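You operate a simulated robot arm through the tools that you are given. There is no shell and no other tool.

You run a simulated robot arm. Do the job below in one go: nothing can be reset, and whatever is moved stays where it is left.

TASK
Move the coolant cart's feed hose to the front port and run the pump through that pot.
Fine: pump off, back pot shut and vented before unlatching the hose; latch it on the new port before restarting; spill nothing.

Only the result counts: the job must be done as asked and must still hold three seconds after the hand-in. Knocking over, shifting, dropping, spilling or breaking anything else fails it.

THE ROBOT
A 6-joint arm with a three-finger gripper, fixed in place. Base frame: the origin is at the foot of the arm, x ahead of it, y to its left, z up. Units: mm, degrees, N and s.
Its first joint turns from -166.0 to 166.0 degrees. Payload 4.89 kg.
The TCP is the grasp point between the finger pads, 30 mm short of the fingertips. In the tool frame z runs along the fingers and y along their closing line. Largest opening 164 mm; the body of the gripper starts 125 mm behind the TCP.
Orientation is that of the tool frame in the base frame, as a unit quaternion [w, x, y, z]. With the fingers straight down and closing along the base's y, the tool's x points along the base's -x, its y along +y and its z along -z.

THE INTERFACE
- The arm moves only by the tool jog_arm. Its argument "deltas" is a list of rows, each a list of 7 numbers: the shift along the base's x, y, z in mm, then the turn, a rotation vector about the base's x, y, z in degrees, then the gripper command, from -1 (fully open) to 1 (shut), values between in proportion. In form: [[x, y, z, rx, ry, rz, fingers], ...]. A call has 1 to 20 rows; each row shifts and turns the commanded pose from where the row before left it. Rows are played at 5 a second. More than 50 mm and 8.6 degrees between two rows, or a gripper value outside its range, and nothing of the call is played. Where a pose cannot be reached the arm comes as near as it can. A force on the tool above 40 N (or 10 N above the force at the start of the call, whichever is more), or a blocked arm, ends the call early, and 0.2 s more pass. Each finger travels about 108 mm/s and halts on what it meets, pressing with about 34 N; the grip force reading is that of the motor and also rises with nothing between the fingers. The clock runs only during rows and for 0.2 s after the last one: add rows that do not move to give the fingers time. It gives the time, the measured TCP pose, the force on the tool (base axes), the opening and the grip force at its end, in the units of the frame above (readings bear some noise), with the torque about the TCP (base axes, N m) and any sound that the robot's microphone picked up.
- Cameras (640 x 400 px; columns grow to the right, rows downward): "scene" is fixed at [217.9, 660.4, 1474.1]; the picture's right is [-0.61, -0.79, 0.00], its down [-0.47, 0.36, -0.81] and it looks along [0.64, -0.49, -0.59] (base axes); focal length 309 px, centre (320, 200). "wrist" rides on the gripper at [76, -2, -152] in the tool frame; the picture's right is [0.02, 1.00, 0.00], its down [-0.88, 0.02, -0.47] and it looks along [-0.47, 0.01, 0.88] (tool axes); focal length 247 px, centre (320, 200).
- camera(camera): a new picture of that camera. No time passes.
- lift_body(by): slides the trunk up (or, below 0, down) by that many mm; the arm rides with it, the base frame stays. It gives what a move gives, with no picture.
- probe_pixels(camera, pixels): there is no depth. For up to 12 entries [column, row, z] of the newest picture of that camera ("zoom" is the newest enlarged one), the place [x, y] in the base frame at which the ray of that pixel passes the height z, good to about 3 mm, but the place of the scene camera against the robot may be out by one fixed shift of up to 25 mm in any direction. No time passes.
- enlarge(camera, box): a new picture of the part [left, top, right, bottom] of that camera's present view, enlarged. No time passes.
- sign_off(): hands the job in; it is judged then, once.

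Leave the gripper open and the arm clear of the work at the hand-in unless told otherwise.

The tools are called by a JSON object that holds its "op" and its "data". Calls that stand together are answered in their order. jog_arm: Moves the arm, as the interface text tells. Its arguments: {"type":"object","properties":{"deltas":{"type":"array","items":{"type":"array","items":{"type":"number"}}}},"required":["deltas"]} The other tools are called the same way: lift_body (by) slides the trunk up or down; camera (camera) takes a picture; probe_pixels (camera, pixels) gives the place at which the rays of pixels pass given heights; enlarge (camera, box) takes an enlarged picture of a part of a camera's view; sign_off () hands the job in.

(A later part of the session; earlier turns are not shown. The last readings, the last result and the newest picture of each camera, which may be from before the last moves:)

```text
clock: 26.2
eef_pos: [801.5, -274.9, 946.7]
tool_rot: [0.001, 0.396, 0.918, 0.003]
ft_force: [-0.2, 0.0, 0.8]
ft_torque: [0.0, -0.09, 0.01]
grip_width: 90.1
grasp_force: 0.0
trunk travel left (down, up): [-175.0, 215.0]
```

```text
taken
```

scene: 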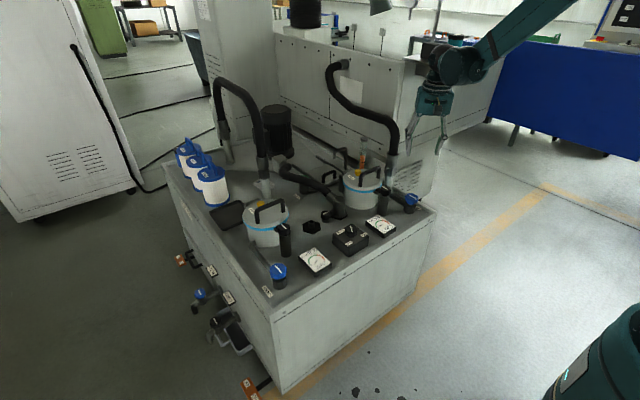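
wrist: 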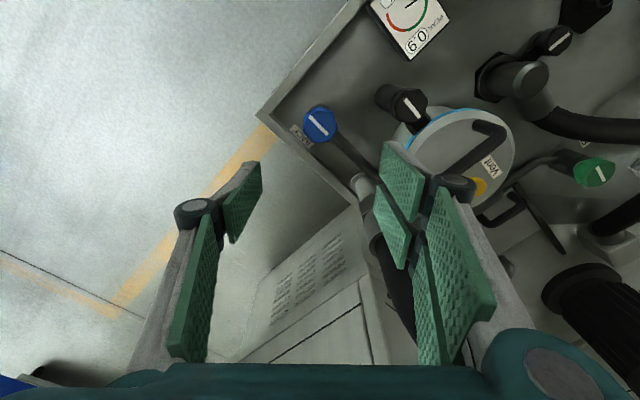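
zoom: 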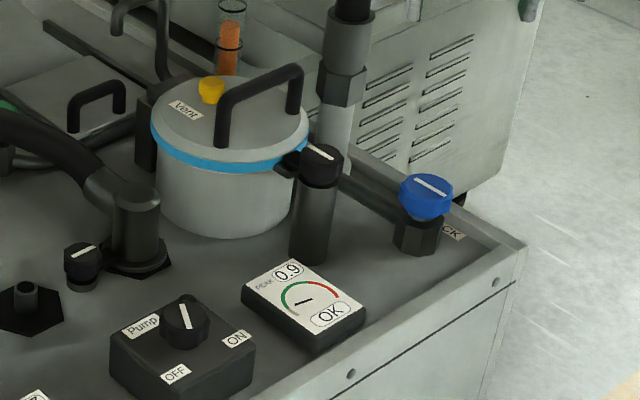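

The BACK line is now parallel to its pipe, exactly like the FRONT valve's, so it is shut; the back gauge still holds pressure (OK), so it needs venting. I return to the neutral orientation and move to (880,-175,950) to look at the vent.

{"op": "jog_arm", "data": {"deltas": [[0, 20, 0, 0, 0, 8.5, -0.1], [0, 20, 0, 0, 0, 8.5, -0.1], [0, 20, 0, 0, 0, 8.5, -0.1], [0, 20, 0, 0, 0, 8.5, -0.1], [0, 20, 0, 0, 0, 8.5, -0.1], [40, 0, 0, 0, 0, 4.2, -0.1], [40, 0, 0, 0, 0, 0, -0.1], [0, 0, 0, 0, 0, 0, -0.1]]}}

{"op": "camera", "data": {"camera": "wrist"}}

{"op": "enlarge", "data": {"camera": "wrist", "box": [250, 150, 410, 250]}}

{"op": "enlarge", "data": {"camera": "scene", "box": [340, 160, 390, 200]}}

{"op": "enlarge", "data": {"camera": "scene", "box": [240, 190, 300, 230]}}

```text
clock: 28.0
eef_pos: [885.1, -174.7, 944.0]
tool_rot: [0.0, 0.0, 1.0, 0.003]
ft_force: [0.4, 1.1, 0.3]
ft_torque: [0.04, 0.07, 0.02]
grip_width: 90.1
grasp_force: 0.1
trunk travel left (down, up): [-175.0, 215.0]
```

```text
taken
```

wrist: 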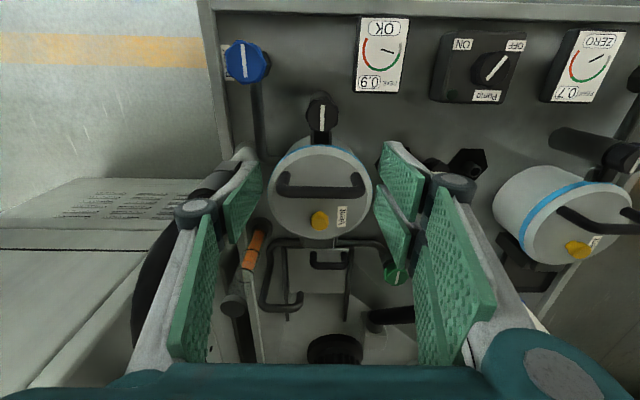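

```text
4.00 times, centred on (330, 200) of wrist
```

zoom: 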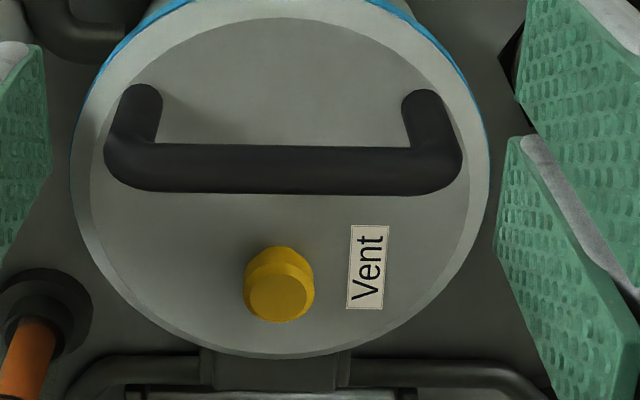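

```text
10.00 times, centred on (365, 180) of scene
```

zoom: 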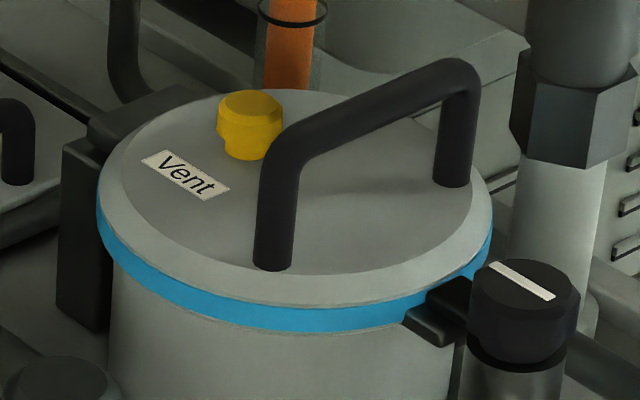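

```text
10.00 times, centred on (270, 210) of scene
```

zoom: 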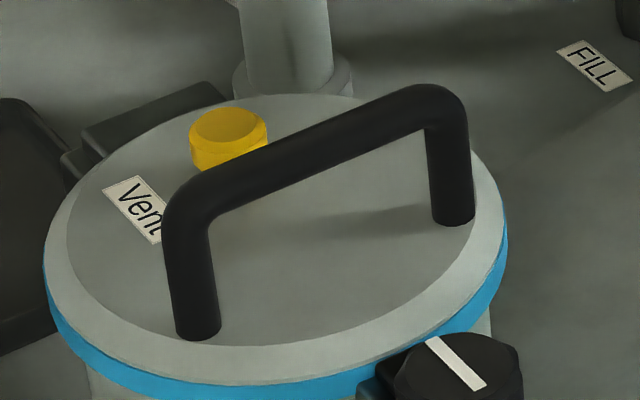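

The back vent looks like a raised button with a neck; the front one appears to sit a bit lower. I check the gauges, then move to view the front vent from a similar geometry.

{"op": "enlarge", "data": {"camera": "wrist", "box": [340, 10, 640, 110]}}

{"op": "jog_arm", "data": {"deltas": [[0, 45, 0, 0, 0, 0, -0.1], [0, 45, 0, 0, 0, 0, -0.1], [0, 45, 0, 0, 0, 0, -0.1], [0, 45, 0, 0, 0, 0, -0.1], [0, 45, 0, 0, 0, 0, -0.1], [0, 45, 0, 0, 0, 0, -0.1], [0, 45, 0, 0, 0, 0, -0.1], [0, 45, 0, 0, 0, 0, -0.1], [0, 45, 0, 0, 0, 0, -0.1], [30, 30, 0, 0, 0, 0, -0.1], [0, 0, 0, 0, 0, 0, -0.1]]}}

{"op": "camera", "data": {"camera": "wrist"}}

{"op": "enlarge", "data": {"camera": "wrist", "box": [250, 150, 410, 250]}}

```text
2.13 times, centred on (490, 60) of wrist
```

zoom: 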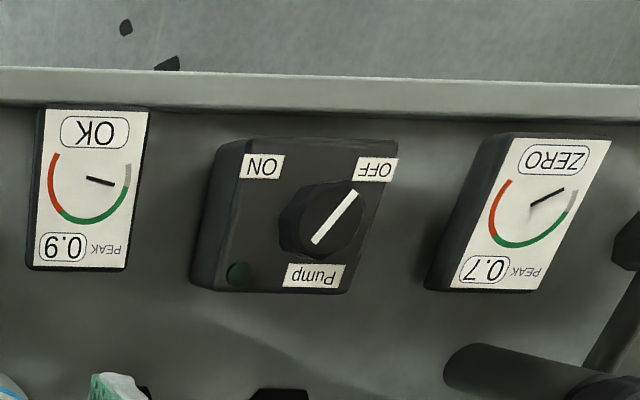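

```text
clock: 30.4
eef_pos: [913.2, 260.5, 946.6]
tool_rot: [0.0, 0.0, 1.0, 0.003]
ft_force: [0.4, 0.5, -0.9]
ft_torque: [-0.03, -0.05, -0.03]
grip_width: 90.3
grasp_force: 0.1
trunk travel left (down, up): [-175.0, 215.0]
```

```text
taken
```

wrist: 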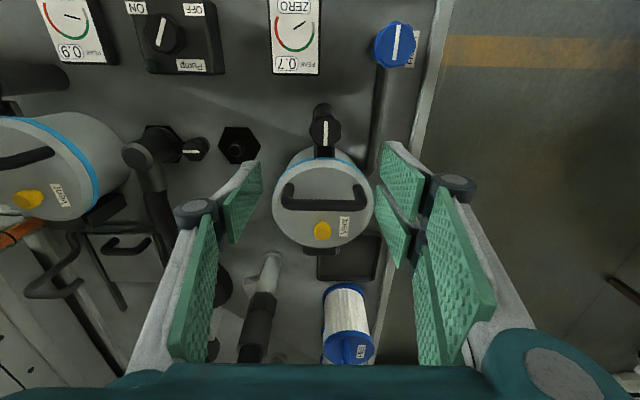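

```text
4.00 times, centred on (330, 200) of wrist
```

zoom: 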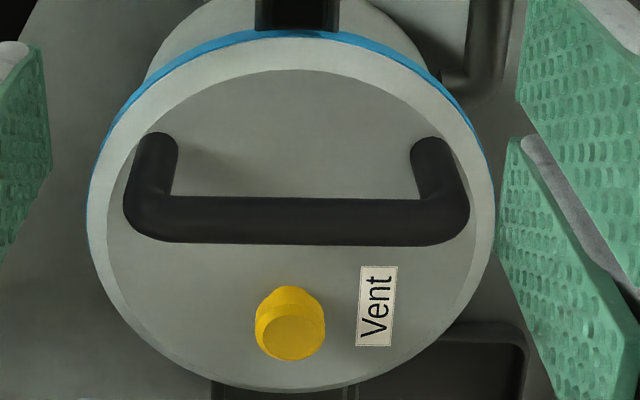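

Zooming tightly on the front vent.

{"op": "enlarge", "data": {"camera": "wrist", "box": [302, 216, 350, 246]}}

{"op": "enlarge", "data": {"camera": "scene", "box": [355, 163, 375, 178]}}

{"op": "enlarge", "data": {"camera": "wrist", "box": [5, 180, 75, 220]}}

```text
13.33 times, centred on (326, 231) of wrist
```

zoom: 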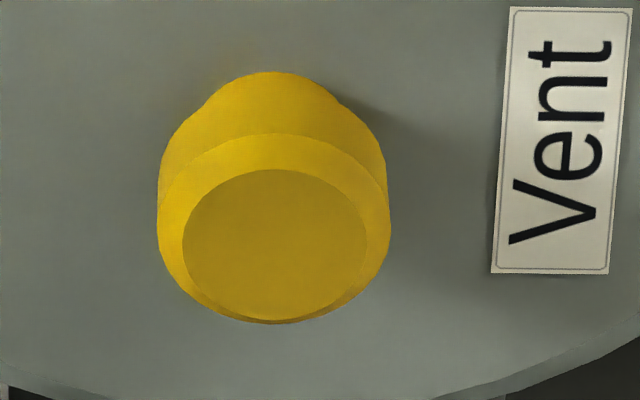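

```text
16.00 times, centred on (365, 170) of scene
```

zoom: 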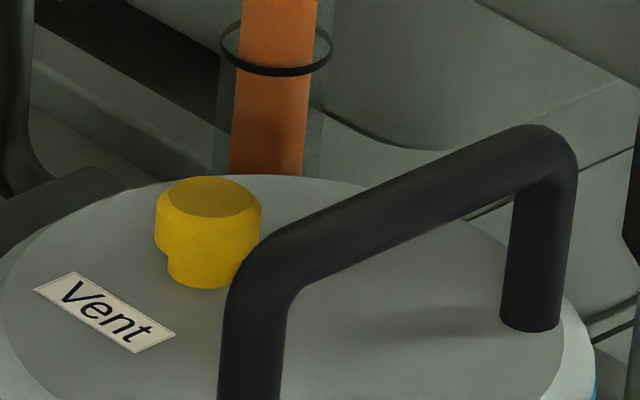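

```text
9.14 times, centred on (40, 200) of wrist
```

zoom: 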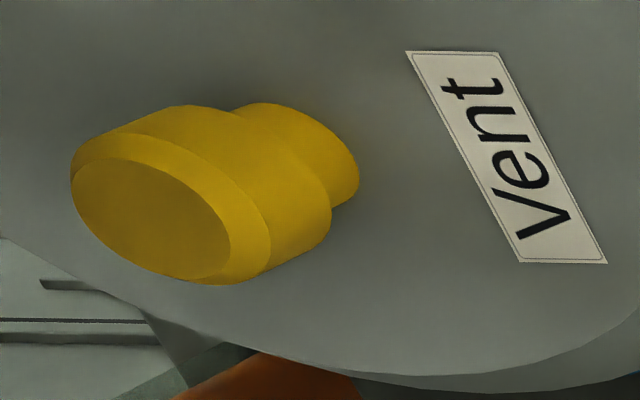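

{"op": "enlarge", "data": {"camera": "scene", "box": [250, 196, 275, 212]}}

{"op": "enlarge", "data": {"camera": "scene", "box": [352, 160, 377, 176]}}

```text
16.00 times, centred on (262, 204) of scene
```

zoom: 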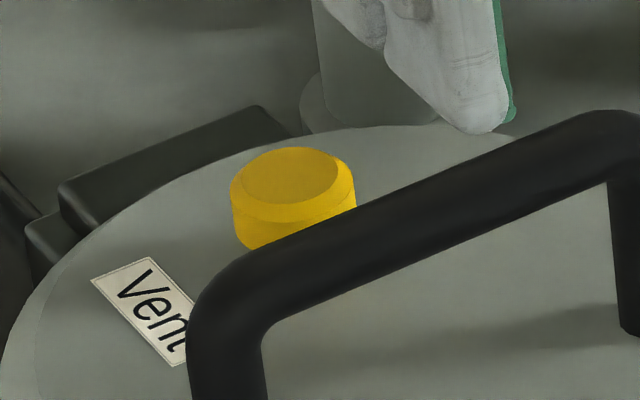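

```text
16.00 times, centred on (364, 168) of scene
```

zoom: 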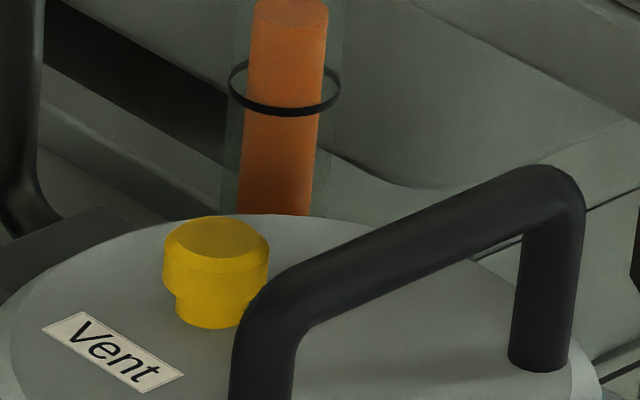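

Both vents have the same form: a round cap on a stem with the same height relative to the label, so these are push buttons and neither is pressed at present. I'll press the back one with closed fingers. Back vent ≈ (1015,-174, cap top ~778); beyond-the-edge reach will be tested high up. I rotate -45° to keep the body away from the hose at y≈-298, and shut the fingers on the way.

{"op": "jog_arm", "data": {"deltas": [[0, -45, 0, 0, 0, 0, 0.3], [0, -45, 0, 0, 0, -7.5, 0.6], [0, -45, 0, 0, 0, -7.5, 1], [0, -45, 0, 0, 0, -7.5, 1], [0, -45, 0, 0, 0, -7.5, 1], [0, -45, 0, 0, 0, -7.5, 1], [0, -45, 0, 0, 0, -7.5, 1], [0, -45, 0, 0, 0, 0, 1], [0, -45, 0, 0, 0, 0, 1], [0, -30, 0, 0, 0, 0, 1], [30, 0, 0, 0, 0, 0, 1], [35, 0, 0, 0, 0, 0, 1], [35, 0, 0, 0, 0, 0, 1], [0, 0, 0, 0, 0, 0, 1], [0, 0, 0, 0, 0, 0, 1]]}}

{"op": "camera", "data": {"camera": "wrist"}}

{"op": "camera", "data": {"camera": "scene"}}

{"op": "enlarge", "data": {"camera": "scene", "box": [310, 100, 430, 200]}}

```text
clock: 33.6
eef_pos: [1011.8, -175.8, 944.4]
tool_rot: [0.001, 0.383, 0.924, 0.003]
ft_force: [0.6, 0.7, -1.4]
ft_torque: [0.0, 0.07, 0.0]
grip_width: 0.1
grasp_force: 34.2
trunk travel left (down, up): [-175.0, 215.0]
```

```text
taken
```

wrist: 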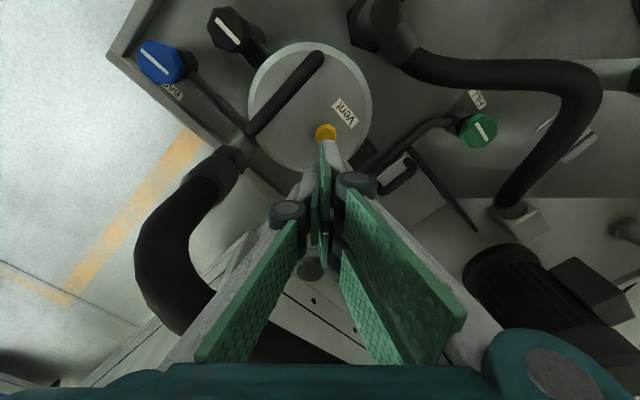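

```text
taken
```

scene: 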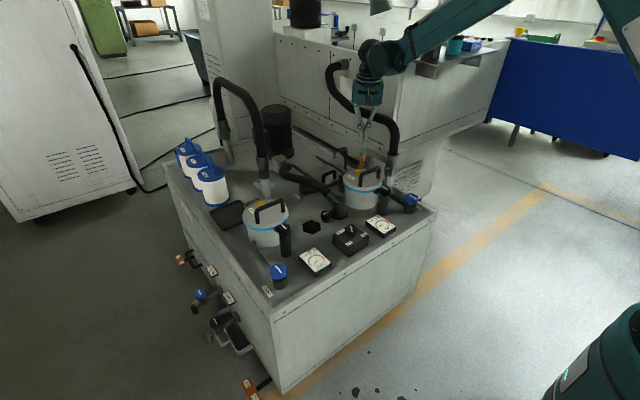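

```text
4.00 times, centred on (370, 150) of scene
```

zoom: 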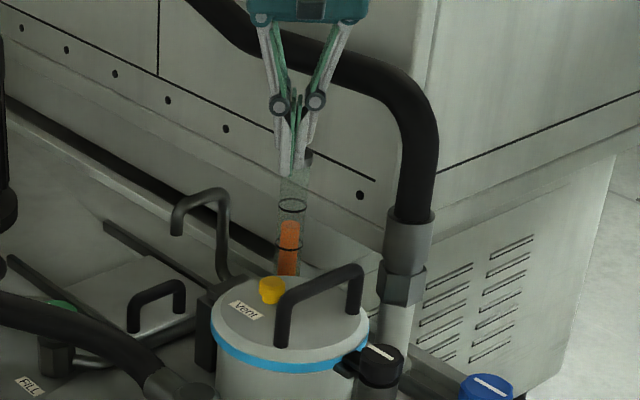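

Reach is fine here. The vent shows at (325,132), meaning the vent is about (+8,+1) mm from the tool axis. I shift and descend to z≈860 and look again.

{"op": "jog_arm", "data": {"deltas": [[8, 1, 0, 0, 0, 0, 1], [0, 0, -45, 0, 0, 0, 1], [0, 0, -39, 0, 0, 0, 1], [0, 0, 0, 0, 0, 0, 1], [0, 0, 0, 0, 0, 0, 1]]}}

{"op": "camera", "data": {"camera": "wrist"}}

{"op": "enlarge", "data": {"camera": "scene", "box": [335, 130, 405, 190]}}

```text
clock: 34.8
eef_pos: [1020.6, -173.4, 861.6]
tool_rot: [0.001, 0.383, 0.924, 0.003]
ft_force: [-0.1, -0.7, 0.1]
ft_torque: [0.03, 0.07, -0.05]
grip_width: 0.3
grasp_force: 34.4
trunk travel left (down, up): [-175.0, 215.0]
```

```text
taken
```

wrist: 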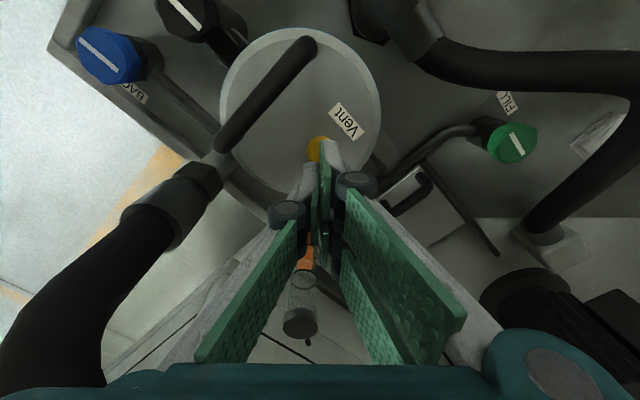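

```text
6.67 times, centred on (370, 160) of scene
```

zoom: 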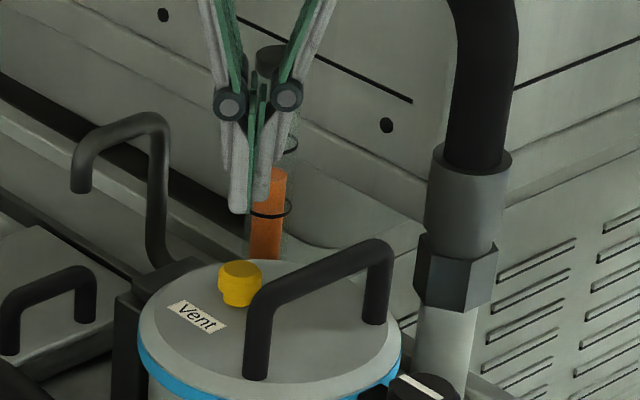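

{"op": "enlarge", "data": {"camera": "wrist", "box": [280, 115, 370, 175]}}

```text
6.67 times, centred on (325, 145) of wrist
```

zoom: 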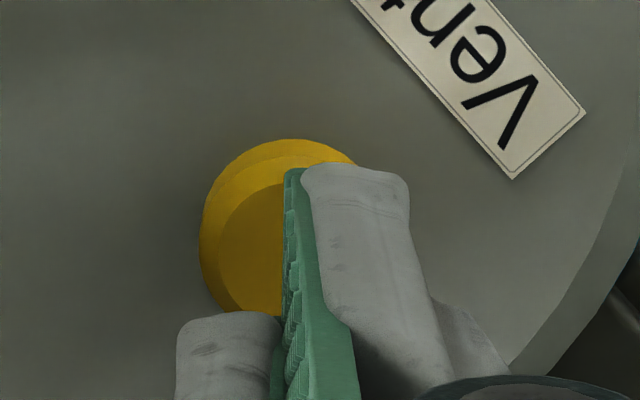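

The button is on the tool axis within ~3 mm. I descend to TCP z≈816, then in 2 mm steps until I feel the button.

{"op": "jog_arm", "data": {"deltas": [[0, 0, -20, 0, 0, 0, 1], [0, 0, -15, 0, 0, 0, 1], [0, 0, -8, 0, 0, 0, 1], [0, 0, 0, 0, 0, 0, 1]]}}

{"op": "camera", "data": {"camera": "wrist"}}

{"op": "enlarge", "data": {"camera": "scene", "box": [335, 130, 405, 190]}}

{"op": "enlarge", "data": {"camera": "wrist", "box": [270, 115, 380, 195]}}

```text
clock: 35.8
eef_pos: [1020.8, -173.4, 817.3]
tool_rot: [0.001, 0.383, 0.924, 0.003]
ft_force: [0.3, -0.2, 0.6]
ft_torque: [-0.01, 0.0, 0.02]
grip_width: 0.0
grasp_force: 34.1
trunk travel left (down, up): [-175.0, 215.0]
```

```text
taken
```

wrist: 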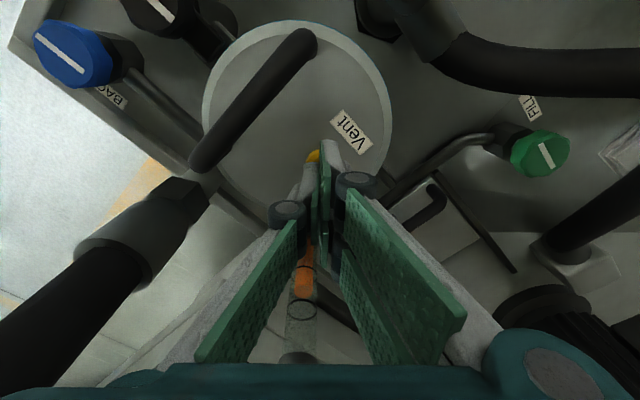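

```text
6.67 times, centred on (370, 160) of scene
```

zoom: 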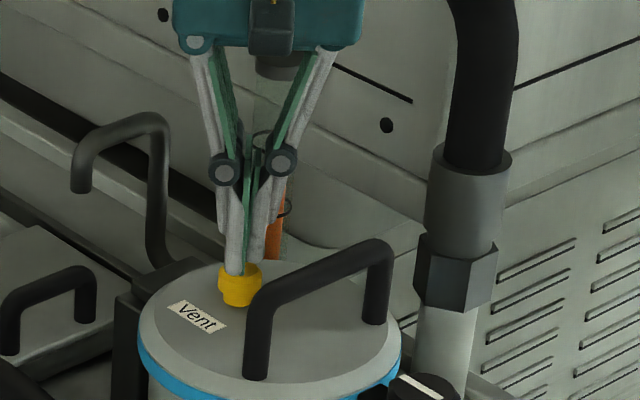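

```text
5.00 times, centred on (325, 155) of wrist
```

zoom: 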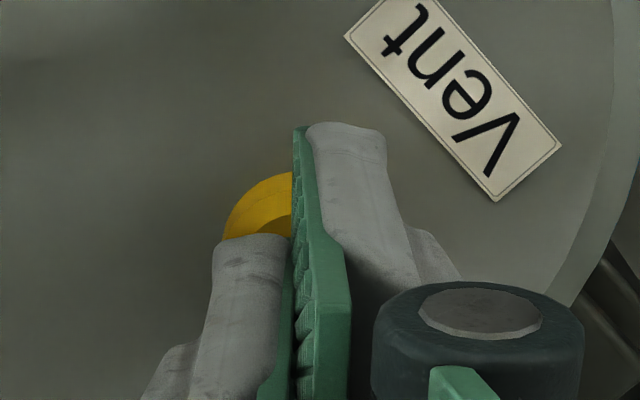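

The tips are right over the button. I press down in 2 mm steps.

{"op": "jog_arm", "data": {"deltas": [[0, 0, -2, 0, 0, 0, 1], [0, 0, -2, 0, 0, 0, 1], [0, 0, -2, 0, 0, 0, 1], [0, 0, -2, 0, 0, 0, 1]]}}

```text
clock: 36.8
eef_pos: [1020.2, -173.3, 810.6]
tool_rot: [0.001, 0.383, 0.924, 0.004]
ft_force: [0.0, 0.9, -0.5]
ft_torque: [0.01, -0.01, 0.01]
grip_width: 0.0
grasp_force: 34.4
trunk travel left (down, up): [-175.0, 215.0]
```

{"op": "jog_arm", "data": {"deltas": [[0, 0, -2, 0, 0, 0, 1], [0, 0, -2, 0, 0, 0, 1], [0, 0, -2, 0, 0, 0, 1], [0, 0, 0, 0, 0, 0, 1]]}}

{"op": "enlarge", "data": {"camera": "scene", "box": [335, 130, 405, 190]}}

```text
clock: 37.8
eef_pos: [1018.8, -174.7, 804.9]
tool_rot: [0.002, 0.383, 0.924, 0.003]
ft_force: [1.7, 0.6, 2.4]
ft_torque: [0.02, -0.02, 0.04]
grip_width: 6.1
grasp_force: 45.5
trunk travel left (down, up): [-175.0, 215.0]
```

```text
6.67 times, centred on (370, 160) of scene
```

zoom: 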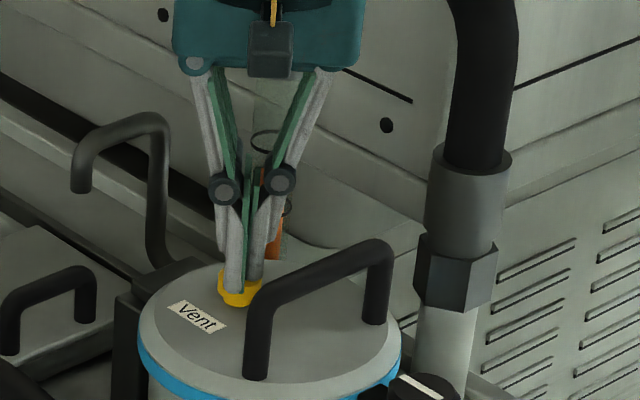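

The fingers were spread to 6 mm at low force; I look closer and check the gauge.

{"op": "enlarge", "data": {"camera": "wrist", "box": [270, 115, 380, 195]}}

{"op": "enlarge", "data": {"camera": "scene", "box": [300, 200, 420, 275]}}

{"op": "enlarge", "data": {"camera": "scene", "box": [350, 160, 380, 180]}}

```text
5.00 times, centred on (325, 155) of wrist
```

zoom: 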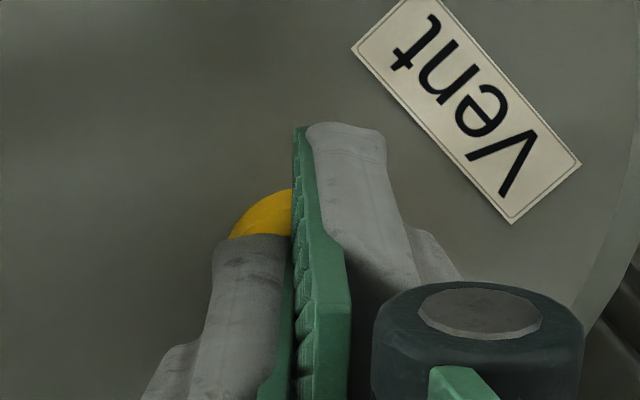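

```text
5.33 times, centred on (360, 238) of scene
```

zoom: 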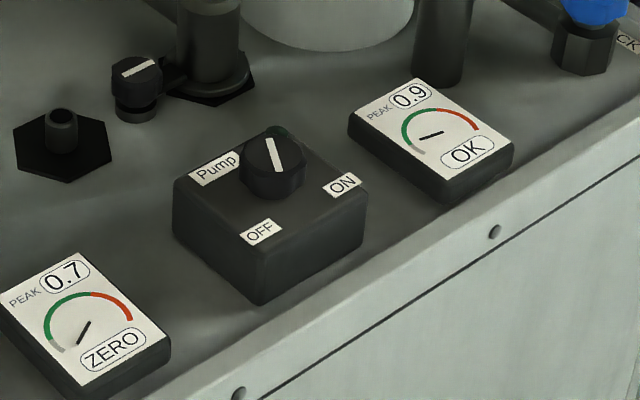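

```text
16.00 times, centred on (365, 170) of scene
```

zoom: 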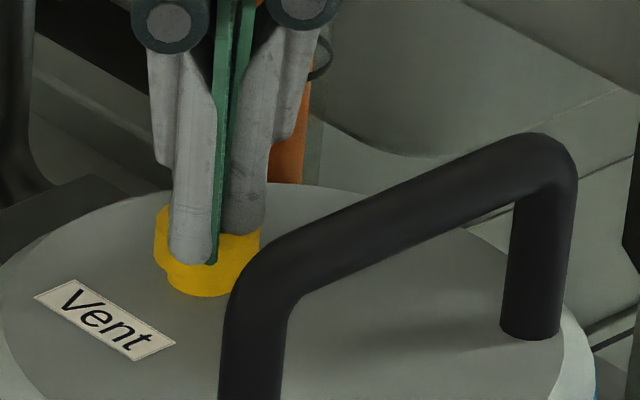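

The cap seems to have moved down ~3 mm with little force — it's a soft push button. I press further in 2 mm steps and watch force and gauge.

{"op": "jog_arm", "data": {"deltas": [[0, 0, -2, 0, 0, 0, 1], [0, 0, -2, 0, 0, 0, 1], [0, 0, 0, 0, 0, 0, 1]]}}

{"op": "enlarge", "data": {"camera": "scene", "box": [350, 160, 380, 180]}}

{"op": "enlarge", "data": {"camera": "scene", "box": [360, 205, 400, 235]}}

```text
clock: 38.6
eef_pos: [1019.9, -173.7, 800.5]
tool_rot: [0.001, 0.383, 0.924, 0.003]
ft_force: [-2.6, -1.3, 7.5]
ft_torque: [-0.04, 0.06, 0.0]
grip_width: 5.9
grasp_force: 44.9
trunk travel left (down, up): [-175.0, 215.0]
heard: click
```

```text
16.00 times, centred on (365, 170) of scene
```

zoom: 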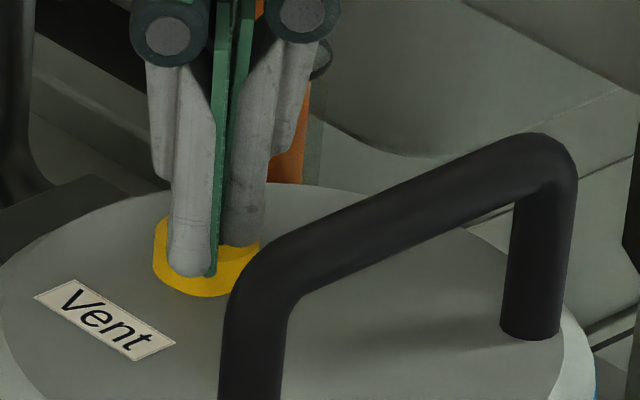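

```text
13.33 times, centred on (380, 220) of scene
```

zoom: 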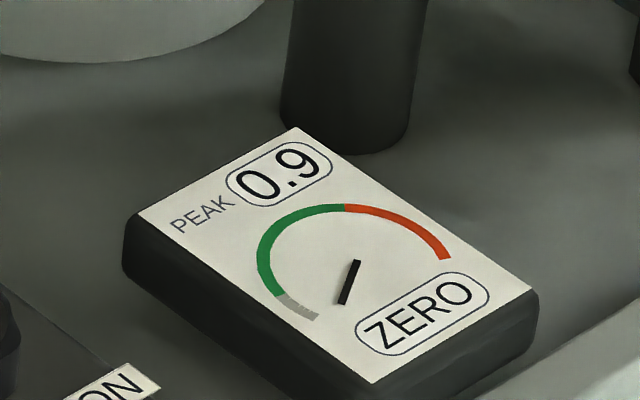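

Click — and the back gauge now reads ZERO: vented. I rise off the button and check it stays so.

{"op": "jog_arm", "data": {"deltas": [[0, 0, 10, 0, 0, 0, 1], [0, 0, 30, 0, 0, 0, 1], [0, 0, 40, 0, 0, 0, 1], [0, 0, 45, 0, 0, 0, 1], [0, 0, 0, 0, 0, 0, 1]]}}

{"op": "enlarge", "data": {"camera": "scene", "box": [350, 160, 380, 180]}}

{"op": "enlarge", "data": {"camera": "scene", "box": [300, 190, 400, 250]}}

```text
clock: 39.8
eef_pos: [1019.8, -172.7, 924.8]
tool_rot: [0.001, 0.383, 0.924, 0.003]
ft_force: [-0.5, 0.2, -0.4]
ft_torque: [0.0, -0.05, -0.03]
grip_width: 0.0
grasp_force: 44.8
trunk travel left (down, up): [-175.0, 215.0]
```

```text
16.00 times, centred on (365, 170) of scene
```

zoom: 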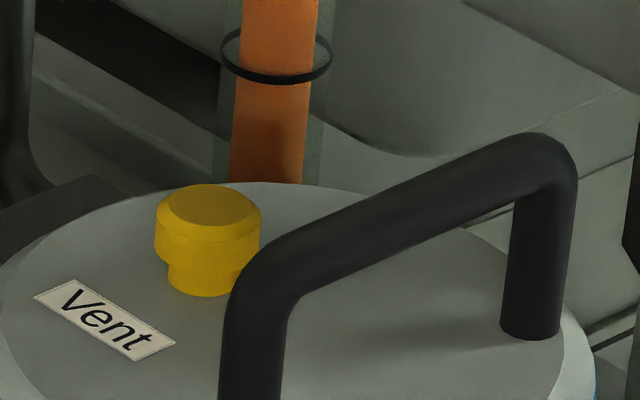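

```text
6.40 times, centred on (350, 220) of scene
```

zoom: 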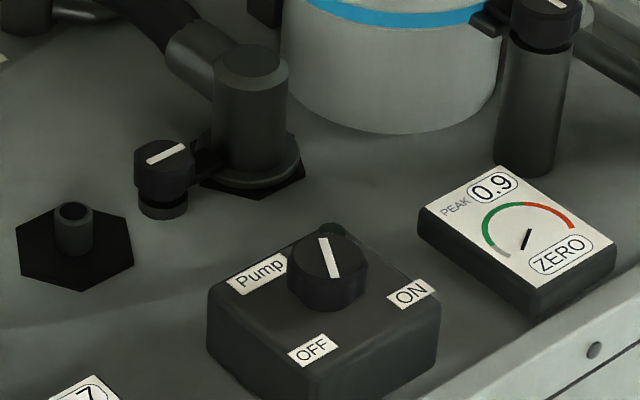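

The button sprang back, gauge stays ZERO. Now the latch: I move to a viewing pose near (890, 40, 900) in neutral orientation with fingers at 90 mm.

{"op": "jog_arm", "data": {"deltas": [[-45, 10, 0, 0, 0, 7.5, 0.6], [-45, 15, 0, 0, 0, 7.5, 0.2], [-40, 25, 0, 0, 0, 7.5, -0.1], [0, 45, 0, 0, 0, 7.5, -0.1], [0, 45, 0, 0, 0, 7.5, -0.1], [0, 45, 0, 0, 0, 7.5, -0.1], [0, 28, -25, 0, 0, 0, -0.1], [0, 0, 0, 0, 0, 0, -0.1]]}}

{"op": "camera", "data": {"camera": "wrist"}}

{"op": "enlarge", "data": {"camera": "wrist", "box": [250, 130, 410, 230]}}

{"op": "enlarge", "data": {"camera": "scene", "box": [300, 190, 360, 235]}}

```text
clock: 41.6
eef_pos: [890.7, 37.5, 902.0]
tool_rot: [0.0, -0.002, 1.0, 0.003]
ft_force: [0.3, 0.8, 0.2]
ft_torque: [-0.04, 0.03, 0.03]
grip_width: 90.1
grasp_force: 0.1
trunk travel left (down, up): [-175.0, 215.0]
```

```text
taken
```

wrist: 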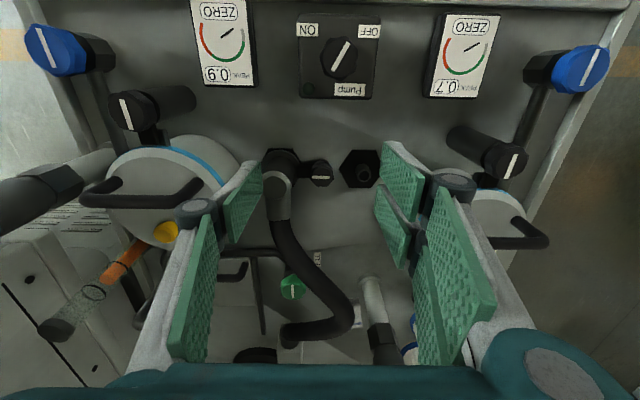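

```text
4.00 times, centred on (330, 180) of wrist
```

zoom: 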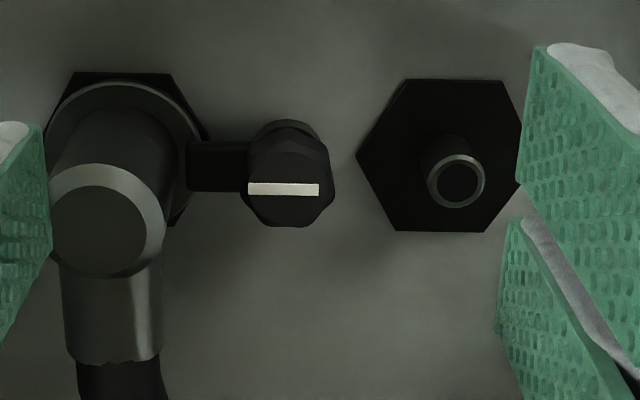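

```text
8.89 times, centred on (330, 212) of scene
```

zoom: 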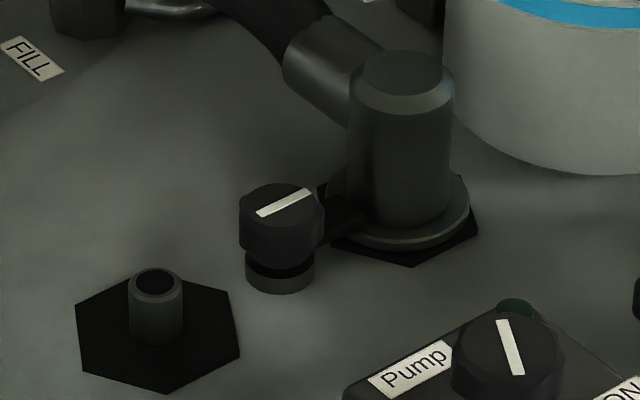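

The latch is a post with a swinging tab held over the coupling flange; its line points along the tab. I go above it at ≈(970,43,830) with the closing line along x (rotate -90°).

{"op": "jog_arm", "data": {"deltas": [[8, 0.5, 0, 0, 0, -8.2, -0.1], [8, 0.5, 0, 0, 0, -8.2, -0.1], [8, 0.5, 0, 0, 0, -8.2, -0.1], [8, 0.5, 0, 0, 0, -8.2, -0.1], [8, 0.5, 0, 0, 0, -8.2, -0.1], [8, 0.5, 0, 0, 0, -8.2, -0.1], [8, 0.5, 0, 0, 0, -8.2, -0.1], [8, 0.5, 0, 0, 0, -8.2, -0.1], [8, 0.5, 0, 0, 0, -8.2, -0.1], [7, 0.5, 0, 0, 0, -8.2, -0.1], [0, 0, -36, 0, 0, -8, -0.1], [0, 0, -36, 0, 0, 0, -0.1], [0, 0, 0, 0, 0, 0, -0.1]]}}

{"op": "camera", "data": {"camera": "wrist"}}

{"op": "enlarge", "data": {"camera": "scene", "box": [290, 150, 390, 235]}}

```text
clock: 44.4
eef_pos: [970.9, 44.4, 827.6]
tool_rot: [0.003, 0.707, 0.707, 0.002]
ft_force: [-0.2, 0.3, -0.5]
ft_torque: [0.02, 0.03, -0.01]
grip_width: 90.3
grasp_force: 0.0
trunk travel left (down, up): [-175.0, 215.0]
```

```text
taken
```

wrist: 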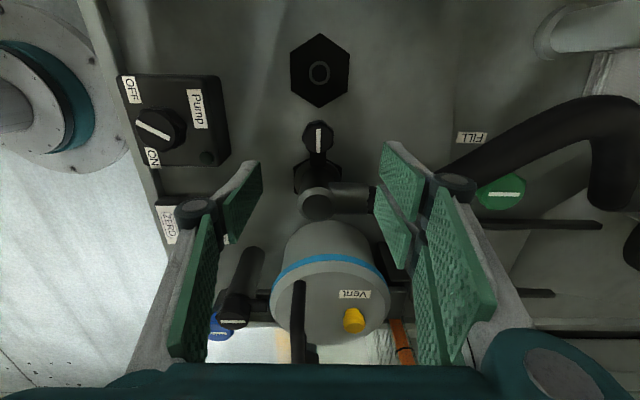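

```text
4.71 times, centred on (340, 192) of scene
```

zoom: 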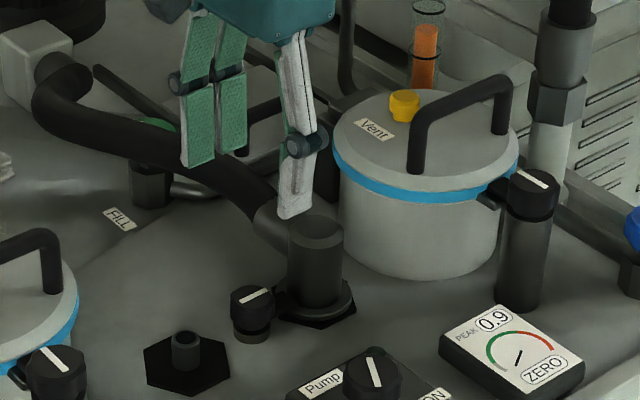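

The latch knob is at (319,139): x is aligned, y slightly off (~-4 mm). I shift y -4 and descend to z≈722.

{"op": "jog_arm", "data": {"deltas": [[0, -4, -35, 0, 0, 0, -0.1], [0, 0, -40, 0, 0, 0, -0.1], [0, 0, -30, 0, 0, 0, -0.1], [0, 0, 0, 0, 0, 0, -0.1]]}}

{"op": "camera", "data": {"camera": "wrist"}}

{"op": "enlarge", "data": {"camera": "scene", "box": [300, 180, 370, 230]}}

{"op": "enlarge", "data": {"camera": "wrist", "box": [270, 135, 370, 225]}}

```text
clock: 45.4
eef_pos: [970.4, 41.3, 724.0]
tool_rot: [0.003, 0.707, 0.707, 0.002]
ft_force: [-0.4, 1.0, -1.4]
ft_torque: [-0.03, 0.03, -0.01]
grip_width: 90.4
grasp_force: 0.1
trunk travel left (down, up): [-175.0, 215.0]
```

```text
taken
```

wrist: 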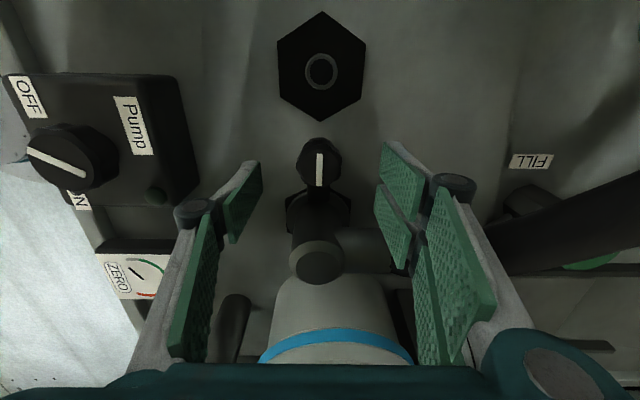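

```text
8.00 times, centred on (335, 205) of scene
```

zoom: 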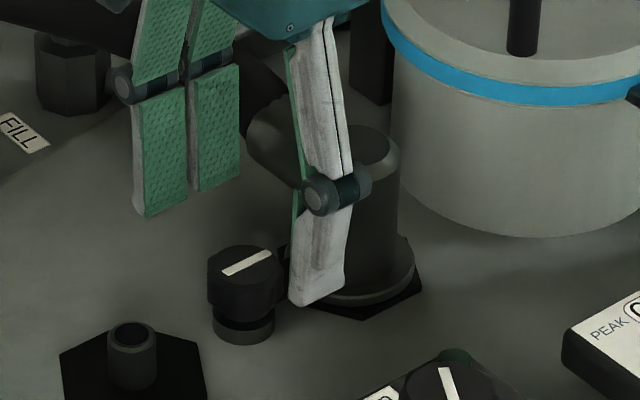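

```text
4.44 times, centred on (320, 180) of wrist
```

zoom: 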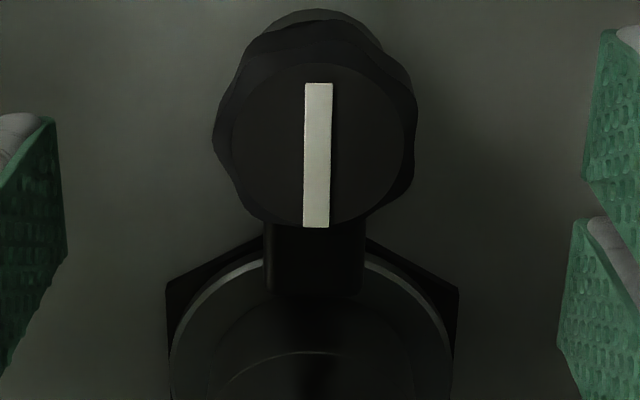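

Aligned within ~2 mm. Lower to z≈707 (tips ~677, above the tab) and close on the knob.

{"op": "jog_arm", "data": {"deltas": [[0, -1.5, -8, 0, 0, 0, -0.1], [0, 0, -9, 0, 0, 0, -0.1], [0, 0, 0, 0, 0, 0, 0.2], [0, 0, 0, 0, 0, 0, 0.4], [0, 0, 0, 0, 0, 0, 0.6], [0, 0, 0, 0, 0, 0, 0.75], [0, 0, 0, 0, 0, 0, 0.75]]}}

{"op": "enlarge", "data": {"camera": "scene", "box": [300, 180, 370, 230]}}

{"op": "camera", "data": {"camera": "wrist"}}

```text
clock: 47.0
eef_pos: [969.8, 39.4, 707.4]
tool_rot: [0.002, 0.708, 0.707, 0.0]
ft_force: [-19.2, 0.0, -4.7]
ft_torque: [-0.06, 0.56, 0.07]
grip_width: 37.3
grasp_force: 45.6
trunk travel left (down, up): [-175.0, 215.0]
```

```text
8.00 times, centred on (335, 205) of scene
```

zoom: 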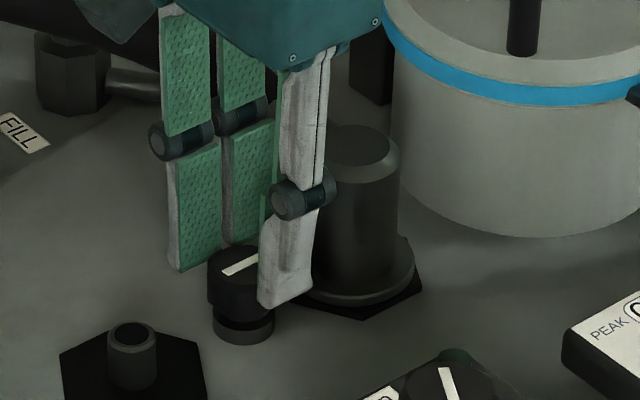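

```text
taken
```

wrist: 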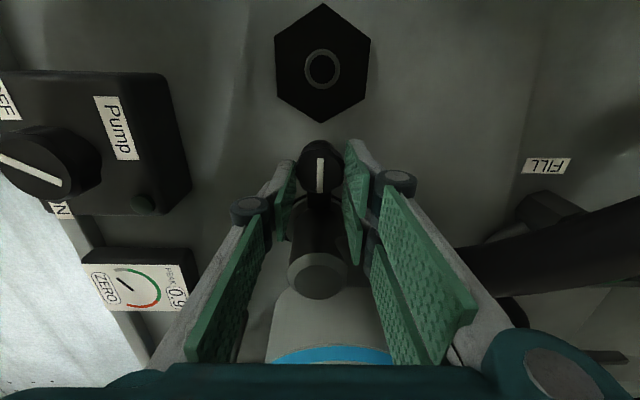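

Gripped (37 mm). I ease x by -0.7 and test a counter-clockwise turn of +8°.

{"op": "jog_arm", "data": {"deltas": [[-0.7, 0, 0, 0, 0, 0, 0.75], [0, 0, 0, 0, 0, 4, 0.75], [0, 0, 0, 0, 0, 4, 0.75], [0, 0, 0, 0, 0, 0, 0.75]]}}

{"op": "camera", "data": {"camera": "wrist"}}

```text
clock: 48.0
eef_pos: [970.0, 38.9, 706.9]
tool_rot: [0.003, 0.655, 0.755, 0.004]
ft_force: [27.2, 8.2, 3.8]
ft_torque: [0.27, -0.93, -0.2]
grip_width: 37.3
grasp_force: 45.0
trunk travel left (down, up): [-175.0, 215.0]
```

```text
taken
```

wrist: 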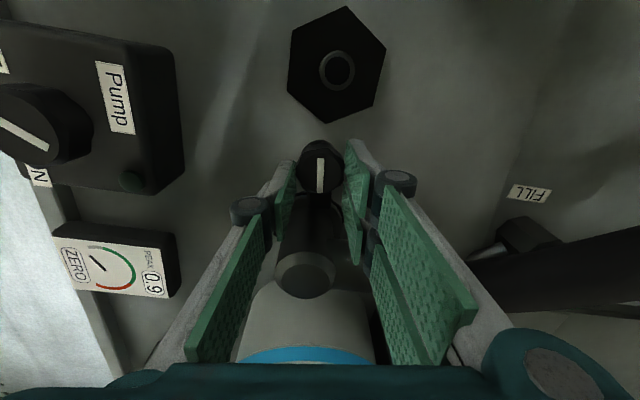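

The knob follows freely counter-clockwise. I ease x by +0.6 and continue +36° in small steps.

{"op": "jog_arm", "data": {"deltas": [[0.6, 0, 0, 0, 0, 4, 0.75], [0, 0, 0, 0, 0, 4, 0.75], [0, 0, 0, 0, 0, 4, 0.75], [0, 0, 0, 0, 0, 4, 0.75], [0, 0, 0, 0, 0, 0, 0.75]]}}

{"op": "camera", "data": {"camera": "wrist"}}

```text
clock: 48.5
eef_pos: [971.0, 39.9, 706.7]
tool_rot: [0.003, 0.618, 0.786, 0.004]
ft_force: [4.4, 1.0, -3.0]
ft_torque: [-0.08, -0.14, 0.01]
grip_width: 37.0
grasp_force: 44.8
trunk travel left (down, up): [-175.0, 215.0]
stopped in row 2: the force on the tool passed its limit at 42 N (the readings are from after the stop); the commanded pose is now the measured one
```

```text
taken
```

wrist: 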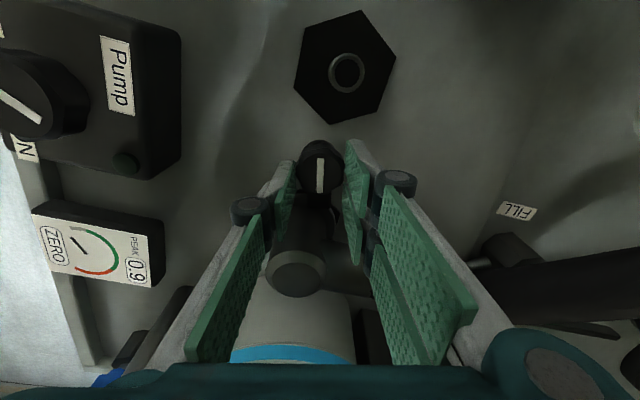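

The stop reset the pose with loads near zero. I continue in small chunks of +12°.

{"op": "jog_arm", "data": {"deltas": [[0, 0, 0, 0, 0, 4, 0.75], [0, 0, 0, 0, 0, 4, 0.75], [0, 0, 0, 0, 0, 4, 0.75], [0, 0, 0, 0, 0, 0, 0.75]]}}

{"op": "jog_arm", "data": {"deltas": [[0, 0, 0, 0, 0, 4, 0.75], [0, 0, 0, 0, 0, 4, 0.75], [0, 0, 0, 0, 0, 4, 0.75], [0, 0, 0, 0, 0, 0, 0.75]]}}

{"op": "camera", "data": {"camera": "wrist"}}

{"op": "enlarge", "data": {"camera": "scene", "box": [300, 180, 370, 230]}}

```text
clock: 49.5
eef_pos: [970.9, 40.4, 706.5]
tool_rot: [0.003, 0.531, 0.847, 0.003]
ft_force: [36.8, 4.0, 1.8]
ft_torque: [0.09, -1.09, -0.2]
grip_width: 37.3
grasp_force: 45.1
trunk travel left (down, up): [-175.0, 215.0]
```

```text
clock: 50.0
eef_pos: [973.5, 40.1, 706.6]
tool_rot: [0.003, 0.494, 0.869, 0.004]
ft_force: [6.0, 0.4, -10.7]
ft_torque: [0.03, -0.34, -0.03]
grip_width: 37.4
grasp_force: 45.3
trunk travel left (down, up): [-175.0, 215.0]
stopped in row 2: the force on the tool passed its limit at 48 N (the readings are from after the stop); the commanded pose is now the measured one
```

```text
taken
```

wrist: 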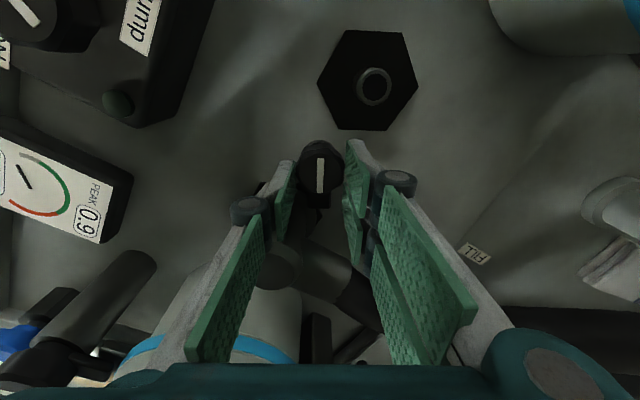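

```text
8.00 times, centred on (335, 205) of scene
```

zoom: 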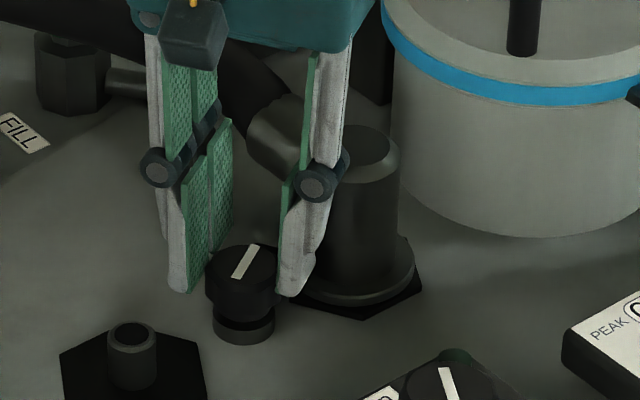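

Side load builds in +x as I turn (slight eccentricity). I continue with the pose following +x a little each step.

{"op": "jog_arm", "data": {"deltas": [[0.4, 0, 0.2, 0, 0, 4, 0.75], [0.4, 0, 0, 0, 0, 4, 0.75], [0.4, 0, 0, 0, 0, 4, 0.75], [0, 0, 0, 0, 0, 0, 0.75]]}}

```text
clock: 51.0
eef_pos: [973.0, 39.8, 706.6]
tool_rot: [0.002, 0.4, 0.917, 0.003]
ft_force: [4.1, 12.4, -24.4]
ft_torque: [0.16, -0.38, -0.05]
grip_width: 37.4
grasp_force: 45.1
trunk travel left (down, up): [-175.0, 215.0]
```

Turned ~43° so far. Now I regrasp: open to 70 mm, rise 35 mm, rotate back -88° (through the x direction, away from the coupling), and re-lower.

{"op": "jog_arm", "data": {"deltas": [[0, 0, 0, 0, 0, 0, 0.4], [0, 0, 0, 0, 0, 0, 0.15], [0, 0, 0, 0, 0, 0, 0.15], [0, 0, 35, 0, 0, 0, 0.15], [0, 0, 0, 0, 0, -8, 0.15], [0, 0, 0, 0, 0, -8, 0.15], [0, 0, 0, 0, 0, -8, 0.15], [0, 0, 0, 0, 0, -8, 0.15], [0, 0, 0, 0, 0, -8, 0.15], [0, 0, 0, 0, 0, -8, 0.15], [0, 0, 0, 0, 0, -8, 0.15], [0, 0, 0, 0, 0, -8, 0.15], [0, 0, 0, 0, 0, -8, 0.15], [0, 0, 0, 0, 0, -8, 0.15], [0, 0, 0, 0, 0, -8, 0.15], [0, 0, 0, 0, 0, 0, 0.15]]}}

{"op": "camera", "data": {"camera": "wrist"}}

{"op": "enlarge", "data": {"camera": "scene", "box": [300, 180, 370, 230]}}

{"op": "enlarge", "data": {"camera": "wrist", "box": [250, 110, 390, 230]}}

```text
clock: 54.4
eef_pos: [974.5, 40.5, 744.3]
tool_rot: [0.005, 0.924, 0.381, 0.002]
ft_force: [12.7, 8.4, 2.2]
ft_torque: [0.12, -0.37, 0.7]
grip_width: 71.2
grasp_force: 1.8
trunk travel left (down, up): [-175.0, 215.0]
```

```text
taken
```

wrist: 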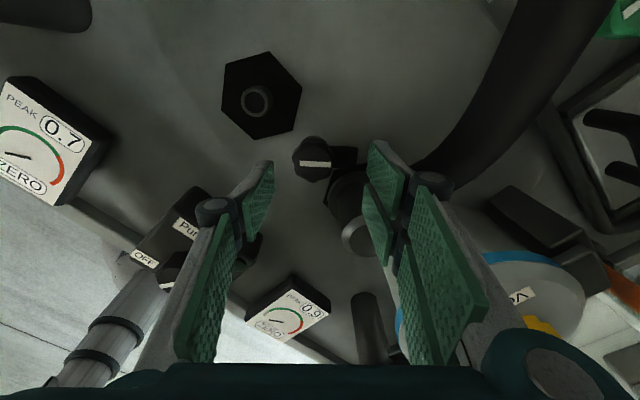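

```text
8.00 times, centred on (335, 205) of scene
```

zoom: 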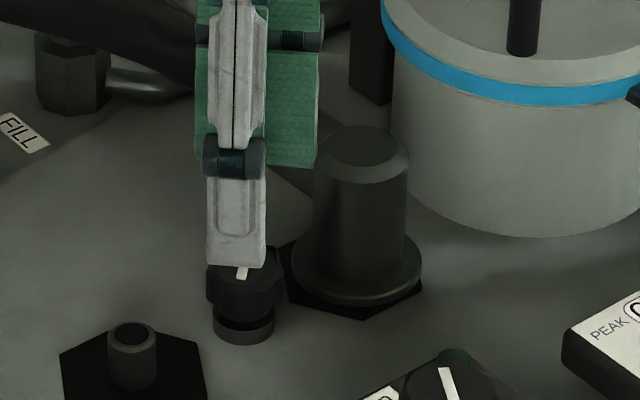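

```text
3.33 times, centred on (320, 170) of wrist
```

zoom: 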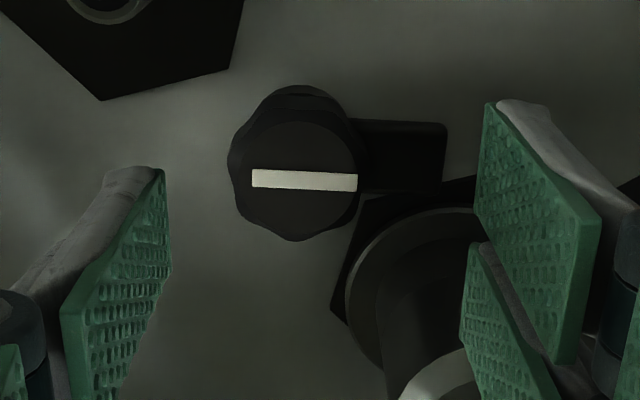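

There's residual contact (torque 0.7): the right finger's linkage seems to touch the hose elbow. I rotate back +16° and recheck.

{"op": "jog_arm", "data": {"deltas": [[0, 0, 0, 0, 0, 8, 0.15], [0, 0, 0, 0, 0, 8, 0.15], [0, 0, 0, 0, 0, 0, 0.15]]}}

{"op": "camera", "data": {"camera": "wrist"}}

{"op": "enlarge", "data": {"camera": "scene", "box": [290, 150, 390, 235]}}

```text
clock: 55.2
eef_pos: [972.3, 40.6, 743.7]
tool_rot: [0.005, 0.862, 0.506, 0.002]
ft_force: [0.8, -0.2, -0.3]
ft_torque: [0.04, 0.03, -0.01]
grip_width: 69.6
grasp_force: 0.0
trunk travel left (down, up): [-175.0, 215.0]
```

```text
taken
```

wrist: 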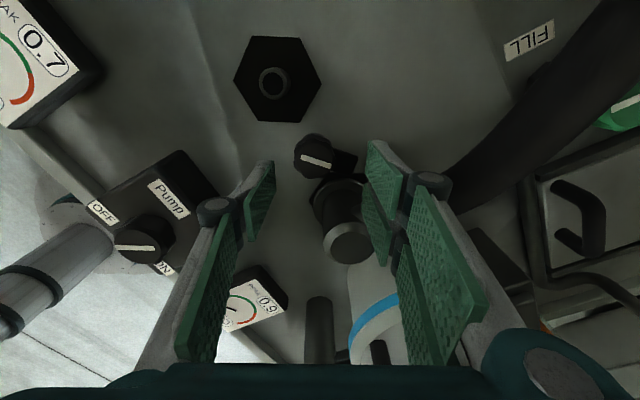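

```text
4.71 times, centred on (340, 192) of scene
```

zoom: 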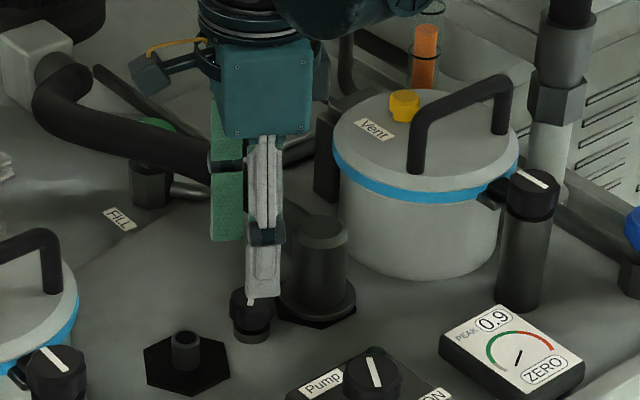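

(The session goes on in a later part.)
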